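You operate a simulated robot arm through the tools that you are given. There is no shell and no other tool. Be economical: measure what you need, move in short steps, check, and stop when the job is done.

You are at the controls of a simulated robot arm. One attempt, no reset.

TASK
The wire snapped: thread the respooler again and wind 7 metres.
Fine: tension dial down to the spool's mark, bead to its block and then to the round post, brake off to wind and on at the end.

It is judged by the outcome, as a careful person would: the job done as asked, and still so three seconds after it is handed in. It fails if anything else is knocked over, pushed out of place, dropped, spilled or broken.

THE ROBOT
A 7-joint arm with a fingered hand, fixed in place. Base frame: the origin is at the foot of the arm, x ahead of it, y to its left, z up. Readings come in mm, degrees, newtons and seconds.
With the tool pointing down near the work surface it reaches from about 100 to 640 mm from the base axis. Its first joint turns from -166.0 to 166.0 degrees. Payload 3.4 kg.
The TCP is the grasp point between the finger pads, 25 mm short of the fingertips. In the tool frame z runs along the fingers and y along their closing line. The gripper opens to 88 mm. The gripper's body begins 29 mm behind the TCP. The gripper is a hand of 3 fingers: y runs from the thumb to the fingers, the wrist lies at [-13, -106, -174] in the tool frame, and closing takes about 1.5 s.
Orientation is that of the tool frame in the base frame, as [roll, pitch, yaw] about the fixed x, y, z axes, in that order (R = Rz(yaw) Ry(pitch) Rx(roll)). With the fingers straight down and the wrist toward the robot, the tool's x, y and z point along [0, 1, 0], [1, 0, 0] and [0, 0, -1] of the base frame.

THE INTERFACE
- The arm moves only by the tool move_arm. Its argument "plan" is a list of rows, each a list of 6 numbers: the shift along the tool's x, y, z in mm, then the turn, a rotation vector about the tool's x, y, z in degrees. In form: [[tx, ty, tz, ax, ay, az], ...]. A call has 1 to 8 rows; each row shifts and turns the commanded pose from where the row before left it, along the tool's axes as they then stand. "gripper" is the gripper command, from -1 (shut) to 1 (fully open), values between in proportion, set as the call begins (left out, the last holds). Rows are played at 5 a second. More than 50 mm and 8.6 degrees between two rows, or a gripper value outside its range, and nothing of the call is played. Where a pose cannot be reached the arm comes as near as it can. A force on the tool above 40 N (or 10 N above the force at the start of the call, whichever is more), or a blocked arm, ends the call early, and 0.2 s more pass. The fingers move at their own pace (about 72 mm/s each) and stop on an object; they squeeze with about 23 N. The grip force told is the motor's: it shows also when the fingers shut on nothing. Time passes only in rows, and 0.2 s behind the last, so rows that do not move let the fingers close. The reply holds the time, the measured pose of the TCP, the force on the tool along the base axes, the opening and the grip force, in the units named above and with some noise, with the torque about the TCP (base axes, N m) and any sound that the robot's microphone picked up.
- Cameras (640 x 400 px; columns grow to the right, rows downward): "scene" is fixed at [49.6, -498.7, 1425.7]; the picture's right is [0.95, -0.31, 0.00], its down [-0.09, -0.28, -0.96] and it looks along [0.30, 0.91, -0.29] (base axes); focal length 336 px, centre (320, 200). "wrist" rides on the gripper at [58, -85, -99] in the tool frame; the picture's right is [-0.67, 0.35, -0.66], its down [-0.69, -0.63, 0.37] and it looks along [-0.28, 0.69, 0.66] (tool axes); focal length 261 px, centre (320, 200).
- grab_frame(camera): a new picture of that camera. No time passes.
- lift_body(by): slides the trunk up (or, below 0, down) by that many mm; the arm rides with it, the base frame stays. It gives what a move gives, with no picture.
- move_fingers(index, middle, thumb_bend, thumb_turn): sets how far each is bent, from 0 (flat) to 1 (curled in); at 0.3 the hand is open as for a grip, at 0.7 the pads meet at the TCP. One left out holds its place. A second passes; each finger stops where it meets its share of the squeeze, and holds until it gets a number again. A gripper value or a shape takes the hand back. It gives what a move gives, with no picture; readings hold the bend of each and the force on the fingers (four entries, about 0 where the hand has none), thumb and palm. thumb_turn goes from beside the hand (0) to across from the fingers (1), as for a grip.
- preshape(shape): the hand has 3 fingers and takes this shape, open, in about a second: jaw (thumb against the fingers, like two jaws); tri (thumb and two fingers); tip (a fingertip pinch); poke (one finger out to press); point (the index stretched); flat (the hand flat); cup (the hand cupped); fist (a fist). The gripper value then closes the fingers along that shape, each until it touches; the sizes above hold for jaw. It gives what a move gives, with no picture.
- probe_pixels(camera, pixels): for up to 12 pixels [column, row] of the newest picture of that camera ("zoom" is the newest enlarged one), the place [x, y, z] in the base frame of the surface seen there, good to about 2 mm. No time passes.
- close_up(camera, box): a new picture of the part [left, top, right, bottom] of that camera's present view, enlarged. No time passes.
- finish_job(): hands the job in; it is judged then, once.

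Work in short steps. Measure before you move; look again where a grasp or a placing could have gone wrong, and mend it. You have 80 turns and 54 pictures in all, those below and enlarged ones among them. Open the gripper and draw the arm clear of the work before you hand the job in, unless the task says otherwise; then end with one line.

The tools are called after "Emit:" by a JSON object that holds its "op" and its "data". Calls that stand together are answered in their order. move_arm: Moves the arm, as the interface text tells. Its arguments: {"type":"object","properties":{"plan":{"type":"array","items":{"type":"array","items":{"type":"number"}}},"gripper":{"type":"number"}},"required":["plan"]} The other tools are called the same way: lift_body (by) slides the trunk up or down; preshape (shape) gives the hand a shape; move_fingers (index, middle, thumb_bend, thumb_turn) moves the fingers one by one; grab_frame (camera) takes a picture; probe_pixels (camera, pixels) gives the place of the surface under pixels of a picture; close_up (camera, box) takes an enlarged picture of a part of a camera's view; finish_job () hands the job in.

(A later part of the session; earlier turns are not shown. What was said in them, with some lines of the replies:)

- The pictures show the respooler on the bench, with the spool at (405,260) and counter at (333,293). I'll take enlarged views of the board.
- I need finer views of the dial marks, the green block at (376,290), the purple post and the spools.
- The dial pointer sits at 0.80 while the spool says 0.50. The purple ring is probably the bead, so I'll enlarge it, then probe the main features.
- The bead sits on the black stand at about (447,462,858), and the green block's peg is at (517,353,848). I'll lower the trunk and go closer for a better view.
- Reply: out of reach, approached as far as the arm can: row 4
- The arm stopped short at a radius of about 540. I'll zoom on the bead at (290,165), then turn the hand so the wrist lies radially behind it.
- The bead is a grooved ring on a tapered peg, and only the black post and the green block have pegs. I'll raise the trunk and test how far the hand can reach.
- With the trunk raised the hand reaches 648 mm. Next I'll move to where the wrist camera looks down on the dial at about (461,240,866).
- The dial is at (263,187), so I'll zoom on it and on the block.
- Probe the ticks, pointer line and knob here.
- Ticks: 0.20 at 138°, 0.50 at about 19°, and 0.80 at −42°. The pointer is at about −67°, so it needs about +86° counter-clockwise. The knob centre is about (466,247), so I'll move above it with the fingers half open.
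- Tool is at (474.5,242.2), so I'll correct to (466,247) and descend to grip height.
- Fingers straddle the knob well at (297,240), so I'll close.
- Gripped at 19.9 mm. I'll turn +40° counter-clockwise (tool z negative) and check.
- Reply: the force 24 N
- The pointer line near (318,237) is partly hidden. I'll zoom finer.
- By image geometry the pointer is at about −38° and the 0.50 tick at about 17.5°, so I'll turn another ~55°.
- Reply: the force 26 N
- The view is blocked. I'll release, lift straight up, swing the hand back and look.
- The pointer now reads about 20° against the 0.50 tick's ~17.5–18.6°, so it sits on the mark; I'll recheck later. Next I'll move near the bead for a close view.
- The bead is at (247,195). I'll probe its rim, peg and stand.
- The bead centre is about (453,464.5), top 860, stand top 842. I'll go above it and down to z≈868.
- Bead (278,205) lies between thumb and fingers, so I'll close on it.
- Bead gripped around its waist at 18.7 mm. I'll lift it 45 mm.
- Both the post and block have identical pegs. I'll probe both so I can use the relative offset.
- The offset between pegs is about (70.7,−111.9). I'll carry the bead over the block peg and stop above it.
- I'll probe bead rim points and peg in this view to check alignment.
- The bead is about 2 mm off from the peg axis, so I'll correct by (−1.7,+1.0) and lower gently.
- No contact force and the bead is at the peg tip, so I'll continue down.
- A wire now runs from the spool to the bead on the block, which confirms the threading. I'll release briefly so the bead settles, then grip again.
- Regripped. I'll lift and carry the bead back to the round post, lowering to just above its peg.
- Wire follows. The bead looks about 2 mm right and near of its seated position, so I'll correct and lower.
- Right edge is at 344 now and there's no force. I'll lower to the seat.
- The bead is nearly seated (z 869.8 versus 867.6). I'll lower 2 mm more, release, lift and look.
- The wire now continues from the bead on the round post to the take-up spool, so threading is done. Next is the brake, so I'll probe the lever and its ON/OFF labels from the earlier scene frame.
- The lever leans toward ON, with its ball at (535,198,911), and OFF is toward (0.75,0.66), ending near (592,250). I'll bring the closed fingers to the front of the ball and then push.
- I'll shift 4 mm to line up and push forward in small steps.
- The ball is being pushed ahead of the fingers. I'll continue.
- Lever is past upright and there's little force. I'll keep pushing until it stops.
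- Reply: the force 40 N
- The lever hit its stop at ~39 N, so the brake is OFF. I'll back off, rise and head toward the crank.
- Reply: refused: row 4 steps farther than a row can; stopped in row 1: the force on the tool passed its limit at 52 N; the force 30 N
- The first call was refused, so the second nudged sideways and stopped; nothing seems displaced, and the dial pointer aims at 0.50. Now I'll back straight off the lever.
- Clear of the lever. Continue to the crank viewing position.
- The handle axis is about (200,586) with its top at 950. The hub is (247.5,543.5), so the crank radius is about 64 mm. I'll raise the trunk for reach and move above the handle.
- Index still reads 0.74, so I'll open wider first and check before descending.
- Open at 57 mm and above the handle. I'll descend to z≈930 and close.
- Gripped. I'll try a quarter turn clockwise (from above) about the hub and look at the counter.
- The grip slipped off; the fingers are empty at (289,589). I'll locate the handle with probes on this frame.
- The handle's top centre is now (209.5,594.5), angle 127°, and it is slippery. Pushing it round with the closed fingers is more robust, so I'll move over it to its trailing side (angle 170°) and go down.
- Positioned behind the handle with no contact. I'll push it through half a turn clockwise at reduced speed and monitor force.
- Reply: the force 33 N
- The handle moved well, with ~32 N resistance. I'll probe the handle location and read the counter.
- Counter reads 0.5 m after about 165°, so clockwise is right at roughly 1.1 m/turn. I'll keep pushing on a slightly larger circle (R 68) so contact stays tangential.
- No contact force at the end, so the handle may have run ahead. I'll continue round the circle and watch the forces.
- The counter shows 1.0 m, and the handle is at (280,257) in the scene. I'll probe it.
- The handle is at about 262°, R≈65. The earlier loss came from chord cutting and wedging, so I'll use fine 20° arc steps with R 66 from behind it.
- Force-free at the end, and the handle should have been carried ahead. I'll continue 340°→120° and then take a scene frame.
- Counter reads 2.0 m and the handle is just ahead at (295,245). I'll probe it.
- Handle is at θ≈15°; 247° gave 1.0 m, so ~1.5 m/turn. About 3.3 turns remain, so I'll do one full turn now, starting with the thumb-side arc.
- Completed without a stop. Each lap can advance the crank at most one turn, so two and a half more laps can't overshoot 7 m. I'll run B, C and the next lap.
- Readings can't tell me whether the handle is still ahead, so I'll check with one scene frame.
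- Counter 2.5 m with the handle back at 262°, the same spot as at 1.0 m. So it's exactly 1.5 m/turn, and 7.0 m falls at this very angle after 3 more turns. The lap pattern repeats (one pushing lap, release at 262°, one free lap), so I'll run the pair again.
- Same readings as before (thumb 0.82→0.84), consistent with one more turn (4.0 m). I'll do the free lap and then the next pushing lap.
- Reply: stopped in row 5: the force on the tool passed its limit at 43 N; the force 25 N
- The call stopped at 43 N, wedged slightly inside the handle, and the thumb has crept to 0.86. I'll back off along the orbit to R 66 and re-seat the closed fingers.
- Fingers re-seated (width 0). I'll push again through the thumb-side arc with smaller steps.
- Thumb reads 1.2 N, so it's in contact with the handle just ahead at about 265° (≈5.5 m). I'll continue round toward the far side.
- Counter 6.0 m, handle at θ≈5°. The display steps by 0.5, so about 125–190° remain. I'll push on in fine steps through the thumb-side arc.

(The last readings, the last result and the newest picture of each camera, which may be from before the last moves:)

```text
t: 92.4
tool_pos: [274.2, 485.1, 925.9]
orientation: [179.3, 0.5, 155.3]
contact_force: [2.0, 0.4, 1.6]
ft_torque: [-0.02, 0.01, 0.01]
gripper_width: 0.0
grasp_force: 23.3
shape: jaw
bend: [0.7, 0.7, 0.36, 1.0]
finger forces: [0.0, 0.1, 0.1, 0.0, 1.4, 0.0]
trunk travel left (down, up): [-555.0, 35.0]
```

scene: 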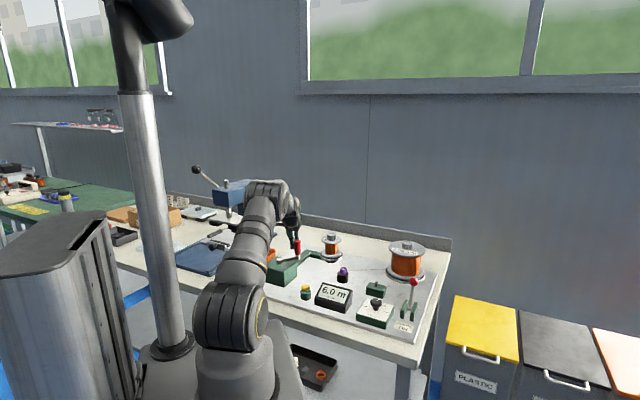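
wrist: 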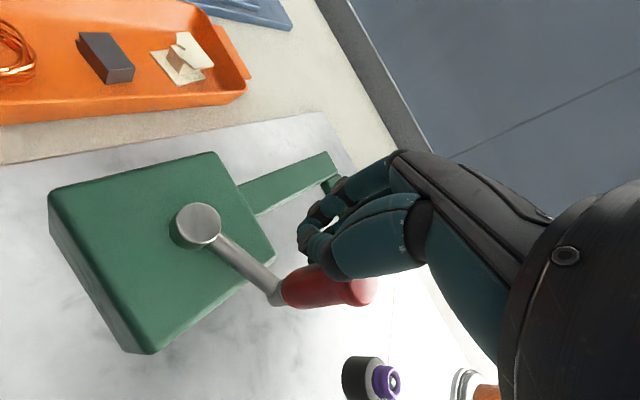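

Thumb contact held (1.4 N). I'll push ~35° more and then read the counter.

Emit:
{"op": "move_arm", "data": {"plan": [[8.5, -7.2, 0, 0, 0, 0], [8.5, -7.1, 0, 0, 0, 0], [7.7, -3.2, 0, 0, 0, 0], [7.7, -3.2, 0, 0, 0, 0], [0, 0, 0, 0, 0, 0]]}}

Emit:
{"op": "grab_frame", "data": {"camera": "scene"}}

Emit:
{"op": "probe_pixels", "data": {"camera": "scene", "pixels": [[272, 252], [274, 254], [276, 256], [270, 256], [268, 254], [274, 260], [266, 256], [264, 252], [280, 256], [278, 252], [276, 250], [270, 250]]}}

```text
t: 93.6
tool_pos: [237.9, 480.5, 924.5]
orientation: [179.2, 0.5, 155.2]
contact_force: [1.2, 0.1, 0.7]
ft_torque: [0.02, 0.0, -0.01]
gripper_width: 0.3
grasp_force: 22.7
shape: jaw
bend: [0.7, 0.7, 0.36, 1.0]
finger forces: [0.0, 0.0, 0.1, 0.0, 0.1, 0.1]
trunk travel left (down, up): [-555.0, 35.0]
```

```text
1 pictures are left
```

scene: 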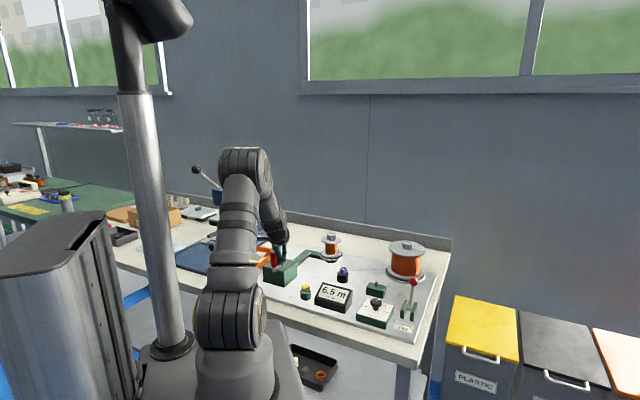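

```text
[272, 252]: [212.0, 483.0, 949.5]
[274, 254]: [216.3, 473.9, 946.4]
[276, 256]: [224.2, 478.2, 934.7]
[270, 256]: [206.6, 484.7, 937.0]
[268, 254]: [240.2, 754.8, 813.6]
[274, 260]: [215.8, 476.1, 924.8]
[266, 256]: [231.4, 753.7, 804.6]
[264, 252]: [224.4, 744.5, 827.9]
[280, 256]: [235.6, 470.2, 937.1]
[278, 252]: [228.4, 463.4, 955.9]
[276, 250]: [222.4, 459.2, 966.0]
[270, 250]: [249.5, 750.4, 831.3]
```

Counter 6.5 m, handle at θ≈244°. Allowing for the 0.5 rounding of the display, about 90° more brings it to 7.0 m, so I'll push slowly to pusher angle ~340°.

Emit:
{"op": "move_arm", "data": {"plan": [[6.8, -2.9, 0, 0, 0, 0], [11.4, -0.5, 0, 0, 0, 0], [11.4, -0.5, 0, 0, 0, 0], [10.8, 3.9, 0, 0, 0, 0], [10.7, 3.9, 0, 0, 0, 0], [8.8, 7.4, 0, 0, 0, 0], [8.8, 7.4, 0, 0, 0, 0]]}}

Emit:
{"op": "move_arm", "data": {"plan": [[5.7, 9.9, 0, 0, 0, 0], [5.7, 9.9, 0, 0, 0, 0], [0, 0, 0, 0, 0, 0]]}}

```text
t: 95.2
tool_pos: [182.6, 526.6, 924.8]
orientation: [179.3, 0.5, 155.3]
contact_force: [-0.1, -0.8, 0.2]
ft_torque: [0.02, 0.0, -0.01]
gripper_width: 0.1
grasp_force: 22.9
shape: jaw
bend: [0.7, 0.7, 0.36, 1.0]
finger forces: [0.8, 0.0, 0.0, 0.0, 0.0, 0.1]
trunk travel left (down, up): [-555.0, 35.0]
```

```text
t: 96.0
tool_pos: [181.4, 550.8, 926.2]
orientation: [179.2, 0.3, 155.3]
contact_force: [-0.1, -0.4, 0.5]
ft_torque: [0.02, 0.02, -0.02]
gripper_width: 0.0
grasp_force: 22.8
shape: jaw
bend: [0.7, 0.7, 0.36, 1.0]
finger forces: [0.0, 0.2, 0.0, 0.0, 0.0, 0.1]
trunk travel left (down, up): [-555.0, 35.0]
```

Contact confirmed at the end. Next the brake: I'll probe the lever in the newest scene frame, and retreat from the crank backward and up.

Emit:
{"op": "probe_pixels", "data": {"camera": "scene", "pixels": [[414, 281], [412, 281], [417, 281], [414, 278], [414, 284], [413, 290], [412, 296], [411, 302], [405, 304]]}}

Emit:
{"op": "move_arm", "data": {"plan": [[3, -18, 0, 0, 0, 0], [3, -15, -10, 0, 0, 0], [0, 0, -40, 0, 0, 0], [0, 0, -40, 0, 0, 0], [0, 0, -15, 0, 0, 0]]}}

```text
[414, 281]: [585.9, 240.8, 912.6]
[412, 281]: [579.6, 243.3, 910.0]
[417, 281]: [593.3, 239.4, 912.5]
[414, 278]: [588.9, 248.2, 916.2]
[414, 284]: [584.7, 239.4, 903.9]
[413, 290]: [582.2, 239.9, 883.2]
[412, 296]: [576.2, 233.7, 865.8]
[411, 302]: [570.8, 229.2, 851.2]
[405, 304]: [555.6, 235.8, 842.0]
```

```text
t: 97.2
tool_pos: [161.5, 522.7, 1031.0]
orientation: [179.2, 0.4, 155.2]
contact_force: [-0.2, 0.9, -0.9]
ft_torque: [0.01, 0.03, 0.01]
gripper_width: 0.2
grasp_force: 23.4
shape: jaw
bend: [0.7, 0.7, 0.36, 1.0]
finger forces: [0.0, 0.0, 0.0, 0.1, 0.1, 0.0]
trunk travel left (down, up): [-555.0, 35.0]
```

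The ball is at about (592,249,906). It can't be pushed from the far side, so I'll grip it and pull it back to ON; travel there at z≈1030 first.

Emit:
{"op": "move_arm", "data": {"plan": [[-46, -6.2, 0, 0, 0, 0], [-46, -6.2, 0, 0, 0, 0], [-46, -6.2, 0, 0, 0, 0], [-46, -6.2, 0, 0, 0, 0], [-46, -6.2, 0, 0, 0, 0], [-46, -6.2, 0, 0, 0, 0], [-46, -6.2, 0, 0, 0, 0], [-46, -6.2, 0, 0, 0, 0]], "gripper": 0.3}}

Emit:
{"op": "move_arm", "data": {"plan": [[0, 0, 0, 0, 0, 7.9], [0, 0, 0, 0, 0, 7.9], [0, 0, 0, 0, 0, 7.8], [0, 0, 0, 0, 0, 0]]}}

```text
t: 99.0
tool_pos: [476.4, 323.9, 1032.5]
orientation: [179.2, 0.4, 155.3]
contact_force: [-0.5, 0.9, 0.0]
ft_torque: [-0.02, -0.01, 0.03]
gripper_width: 56.8
grasp_force: 0.1
shape: jaw
bend: [0.28, 0.39, 0.62, 1.0]
finger forces: [0.0, 0.1, 0.0, 0.0, 0.0, 0.0]
trunk travel left (down, up): [-555.0, 35.0]
```

```text
t: 100.0
tool_pos: [476.1, 322.2, 1030.4]
orientation: [179.2, 0.2, 131.5]
contact_force: [0.1, 0.4, 0.3]
ft_torque: [0.0, 0.02, 0.03]
gripper_width: 57.0
grasp_force: 0.1
shape: jaw
bend: [0.28, 0.39, 0.62, 1.0]
finger forces: [0.0, 0.0, 0.1, 0.0, 0.1, 0.1]
trunk travel left (down, up): [-555.0, 35.0]
```

Go above the ball, staying clear.

Emit:
{"op": "move_arm", "data": {"plan": [[-43.9, 12.8, 0, 0, 0, 0], [-43.9, 12.8, 0, 0, 0, 0], [-43.8, 12.7, 0, 0, 0, 0], [0, 0, 40, 0, 0, 0], [0, 0, 35, 0, 0, 0], [0, 0, 0, 0, 0, 0]]}}

```text
t: 101.4
tool_pos: [592.1, 250.5, 954.5]
orientation: [179.2, 0.2, 131.6]
contact_force: [0.5, -0.3, -0.1]
ft_torque: [0.01, 0.01, 0.01]
gripper_width: 57.1
grasp_force: 0.0
shape: jaw
bend: [0.28, 0.39, 0.62, 1.0]
finger forces: [0.0, 0.0, 0.1, 0.0, 0.0, 0.1]
trunk travel left (down, up): [-555.0, 35.0]
```

Aligned at (592,250). I'll descend to z≈908 and close on the ball.

Emit:
{"op": "move_arm", "data": {"plan": [[0, 0, 20, 0, 0, 0], [0, 0, 15, 0, 0, 0], [0, 0, 11, 0, 0, 0], [0, 0, 0, 0, 0, 0]]}}

Emit:
{"op": "move_arm", "data": {"plan": [[0, 0, 0, 0, 0, 0], [0, 0, 0, 0, 0, 0], [0, 0, 0, 0, 0, 0], [0, 0, 0, 0, 0, 0], [0, 0, 0, 0, 0, 0], [0, 0, 0, 0, 0, 0]], "gripper": -1}}

```text
t: 102.4
tool_pos: [592.5, 248.2, 911.3]
orientation: [179.2, 0.1, 131.6]
contact_force: [-0.3, -0.3, 0.0]
ft_torque: [0.02, 0.02, -0.05]
gripper_width: 57.2
grasp_force: 0.1
shape: jaw
bend: [0.28, 0.39, 0.62, 1.0]
finger forces: [0.1, 0.0, 0.0, 0.1, 0.0, 0.0]
trunk travel left (down, up): [-555.0, 35.0]
```

```text
t: 103.8
tool_pos: [594.0, 248.0, 910.1]
orientation: [179.3, 0.0, 131.5]
contact_force: [-0.6, -5.4, -7.5]
ft_torque: [-0.11, 0.04, -0.03]
gripper_width: 8.0
grasp_force: 22.8
shape: jaw
bend: [0.72, 0.7, 0.76, 1.0]
finger forces: [12.3, 5.2, 0.1, 0.2, 19.1, 0.1]
trunk travel left (down, up): [-555.0, 35.0]
```

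Gripped under the ball. I'll pull back toward ON along −y with a slight arc.

Emit:
{"op": "move_arm", "data": {"plan": [[0, -9, -3, 0, 0, 0], [0, -9, -2, 0, 0, 0], [0, -9, -2, 0, 0, 0], [0, -9, -1, 0, 0, 0], [0, -9, 1, 0, 0, 0], [0, -9, 2, 0, 0, 0], [0, -8, 2, 0, 0, 0], [0, 0, 0, 0, 0, 0]]}}

```text
t: 105.6
tool_pos: [549.1, 209.3, 912.9]
orientation: [179.0, 0.0, 131.5]
contact_force: [26.7, -4.9, -15.2]
ft_torque: [0.53, -0.68, 0.06]
gripper_width: 6.2
grasp_force: 22.6
shape: jaw
bend: [0.72, 0.7, 0.75, 1.0]
finger forces: [20.0, 12.4, 0.0, 0.0, 26.7, 0.1]
trunk travel left (down, up): [-555.0, 35.0]
```

Still holding with ~27 N opposing, and the ball is ~8 mm short of its original ON position. I'll pull a bit more.

Emit:
{"op": "move_arm", "data": {"plan": [[0, -4, 1, 0, 0, 0], [0, -4, 1, 0, 0, 0], [0, 0, 0, 0, 0, 0]]}}

```text
t: 106.4
tool_pos: [541.0, 205.0, 908.6]
orientation: [179.4, 0.0, 131.8]
contact_force: [20.2, 2.6, -25.7]
ft_torque: [0.33, -0.24, 0.12]
gripper_width: 5.3
grasp_force: 23.5
shape: jaw
bend: [0.72, 0.7, 0.75, 1.0]
finger forces: [18.7, 14.5, 0.0, 0.0, 23.1, 0.0]
trunk travel left (down, up): [-555.0, 35.0]
```

At (541,205), the original ON ball position. One small extra pull to make sure it's on the stop, then release and rise.

Emit:
{"op": "move_arm", "data": {"plan": [[0, -3, 0, 0, 0, 0], [0, 0, 0, 0, 0, 0]]}}

Emit:
{"op": "move_arm", "data": {"plan": [[0, 0, 0, 0, 0, 0], [0, 0, 0, 0, 0, 0], [0, 0, 0, 0, 0, 0], [0, 0, 0, 0, 0, 0], [0, 0, 0, 0, 0, 0]], "gripper": 0.4}}

Emit:
{"op": "move_arm", "data": {"plan": [[0, 0, -25, 0, 0, 0], [0, 0, -40, 0, 0, 0], [0, 0, -40, 0, 0, 0], [0, -40, -20, 0, 0, 0], [0, -45, 0, 0, 0, 0], [0, -45, 0, 0, 0, 0], [0, -45, 0, 0, 0, 0]]}}

```text
t: 107.0
tool_pos: [539.1, 204.1, 908.7]
orientation: [179.4, -0.1, 131.7]
contact_force: [17.2, 8.3, -26.5]
ft_torque: [0.41, -0.2, 0.16]
gripper_width: 5.2
grasp_force: 22.8
shape: jaw
bend: [0.72, 0.7, 0.75, 1.0]
finger forces: [21.8, 13.9, 0.0, 0.0, 22.2, 0.0]
trunk travel left (down, up): [-555.0, 35.0]
```

```text
t: 108.2
tool_pos: [537.6, 202.1, 911.4]
orientation: [179.2, 0.1, 131.6]
contact_force: [0.0, -0.6, 0.2]
ft_torque: [0.01, 0.0, -0.02]
gripper_width: 61.3
grasp_force: 0.0
shape: jaw
bend: [0.28, 0.37, 0.58, 0.99]
finger forces: [0.1, 0.0, 0.0, 0.0, 0.1, 0.1]
trunk travel left (down, up): [-555.0, 35.0]
```

```text
t: 109.8
tool_pos: [403.0, 82.7, 1037.8]
orientation: [179.0, 0.1, 131.5]
contact_force: [1.0, -0.2, 0.4]
ft_torque: [-0.02, 0.0, 0.01]
gripper_width: 61.1
grasp_force: 0.0
shape: jaw
bend: [0.27, 0.37, 0.58, 0.99]
finger forces: [0.1, 0.1, 0.0, 0.0, 0.1, 0.0]
trunk travel left (down, up): [-555.0, 35.0]
5 turns are left
```

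Five turns remain, so I'll use the last picture to check counter, brake and crank.

Emit:
{"op": "close_up", "data": {"camera": "scene", "box": [255, 225, 435, 338]}}

```text
3.54 times, centred on (345, 282) of scene
4 turns are left
```

zoom: 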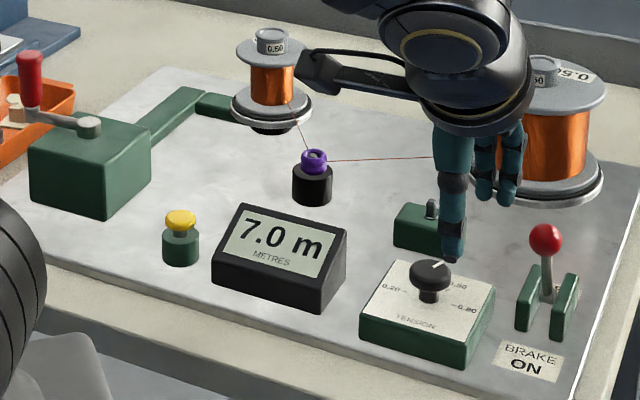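

Counter shows 7.0 m and the lever has returned. I'll verify the ball position by probing, and move the arm clear at the same time.

Emit:
{"op": "probe_pixels", "data": {"camera": "zoom", "pixels": [[546, 238], [540, 238], [552, 238], [546, 262], [547, 280], [439, 263], [28, 55], [88, 125], [430, 270]]}}

Emit:
{"op": "move_arm", "data": {"plan": [[0, -40, -20, 0, 0, 0], [0, -40, -20, 0, 0, 0], [0, -30, 0, 0, 0, 0]]}}

```text
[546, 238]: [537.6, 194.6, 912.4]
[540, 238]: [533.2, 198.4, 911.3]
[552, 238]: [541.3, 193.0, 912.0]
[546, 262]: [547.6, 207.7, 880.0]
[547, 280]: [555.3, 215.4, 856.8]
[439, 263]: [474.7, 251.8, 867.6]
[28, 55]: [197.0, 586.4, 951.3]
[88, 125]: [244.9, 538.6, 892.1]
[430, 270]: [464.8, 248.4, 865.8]
```

```text
t: 110.6
tool_pos: [321.5, 12.8, 1072.0]
orientation: [179.1, 0.0, 131.7]
contact_force: [0.3, -0.4, 0.2]
ft_torque: [-0.01, 0.01, 0.01]
gripper_width: 61.4
grasp_force: 0.1
shape: jaw
bend: [0.27, 0.37, 0.58, 0.99]
finger forces: [0.0, 0.0, 0.1, 0.0, 0.0, 0.0]
trunk travel left (down, up): [-555.0, 35.0]
3 turns are left
```

The ball is back at its starting ON position (537.6,194.6 now; 535.3,197.2 at the start). The counter reads 7.0 m, the dial is at 0.50, the bead is on the round post and the arm is clear, so I'm handing in.

Emit:
{"op": "finish_job", "data": {}}

```text
The job is handed in.
```

The respooler is threaded again and wound: the counter reads 7.0 m (it has only shown 0.5 m steps), tension is at 0.50, the bead is on the round post, and the brake is on.
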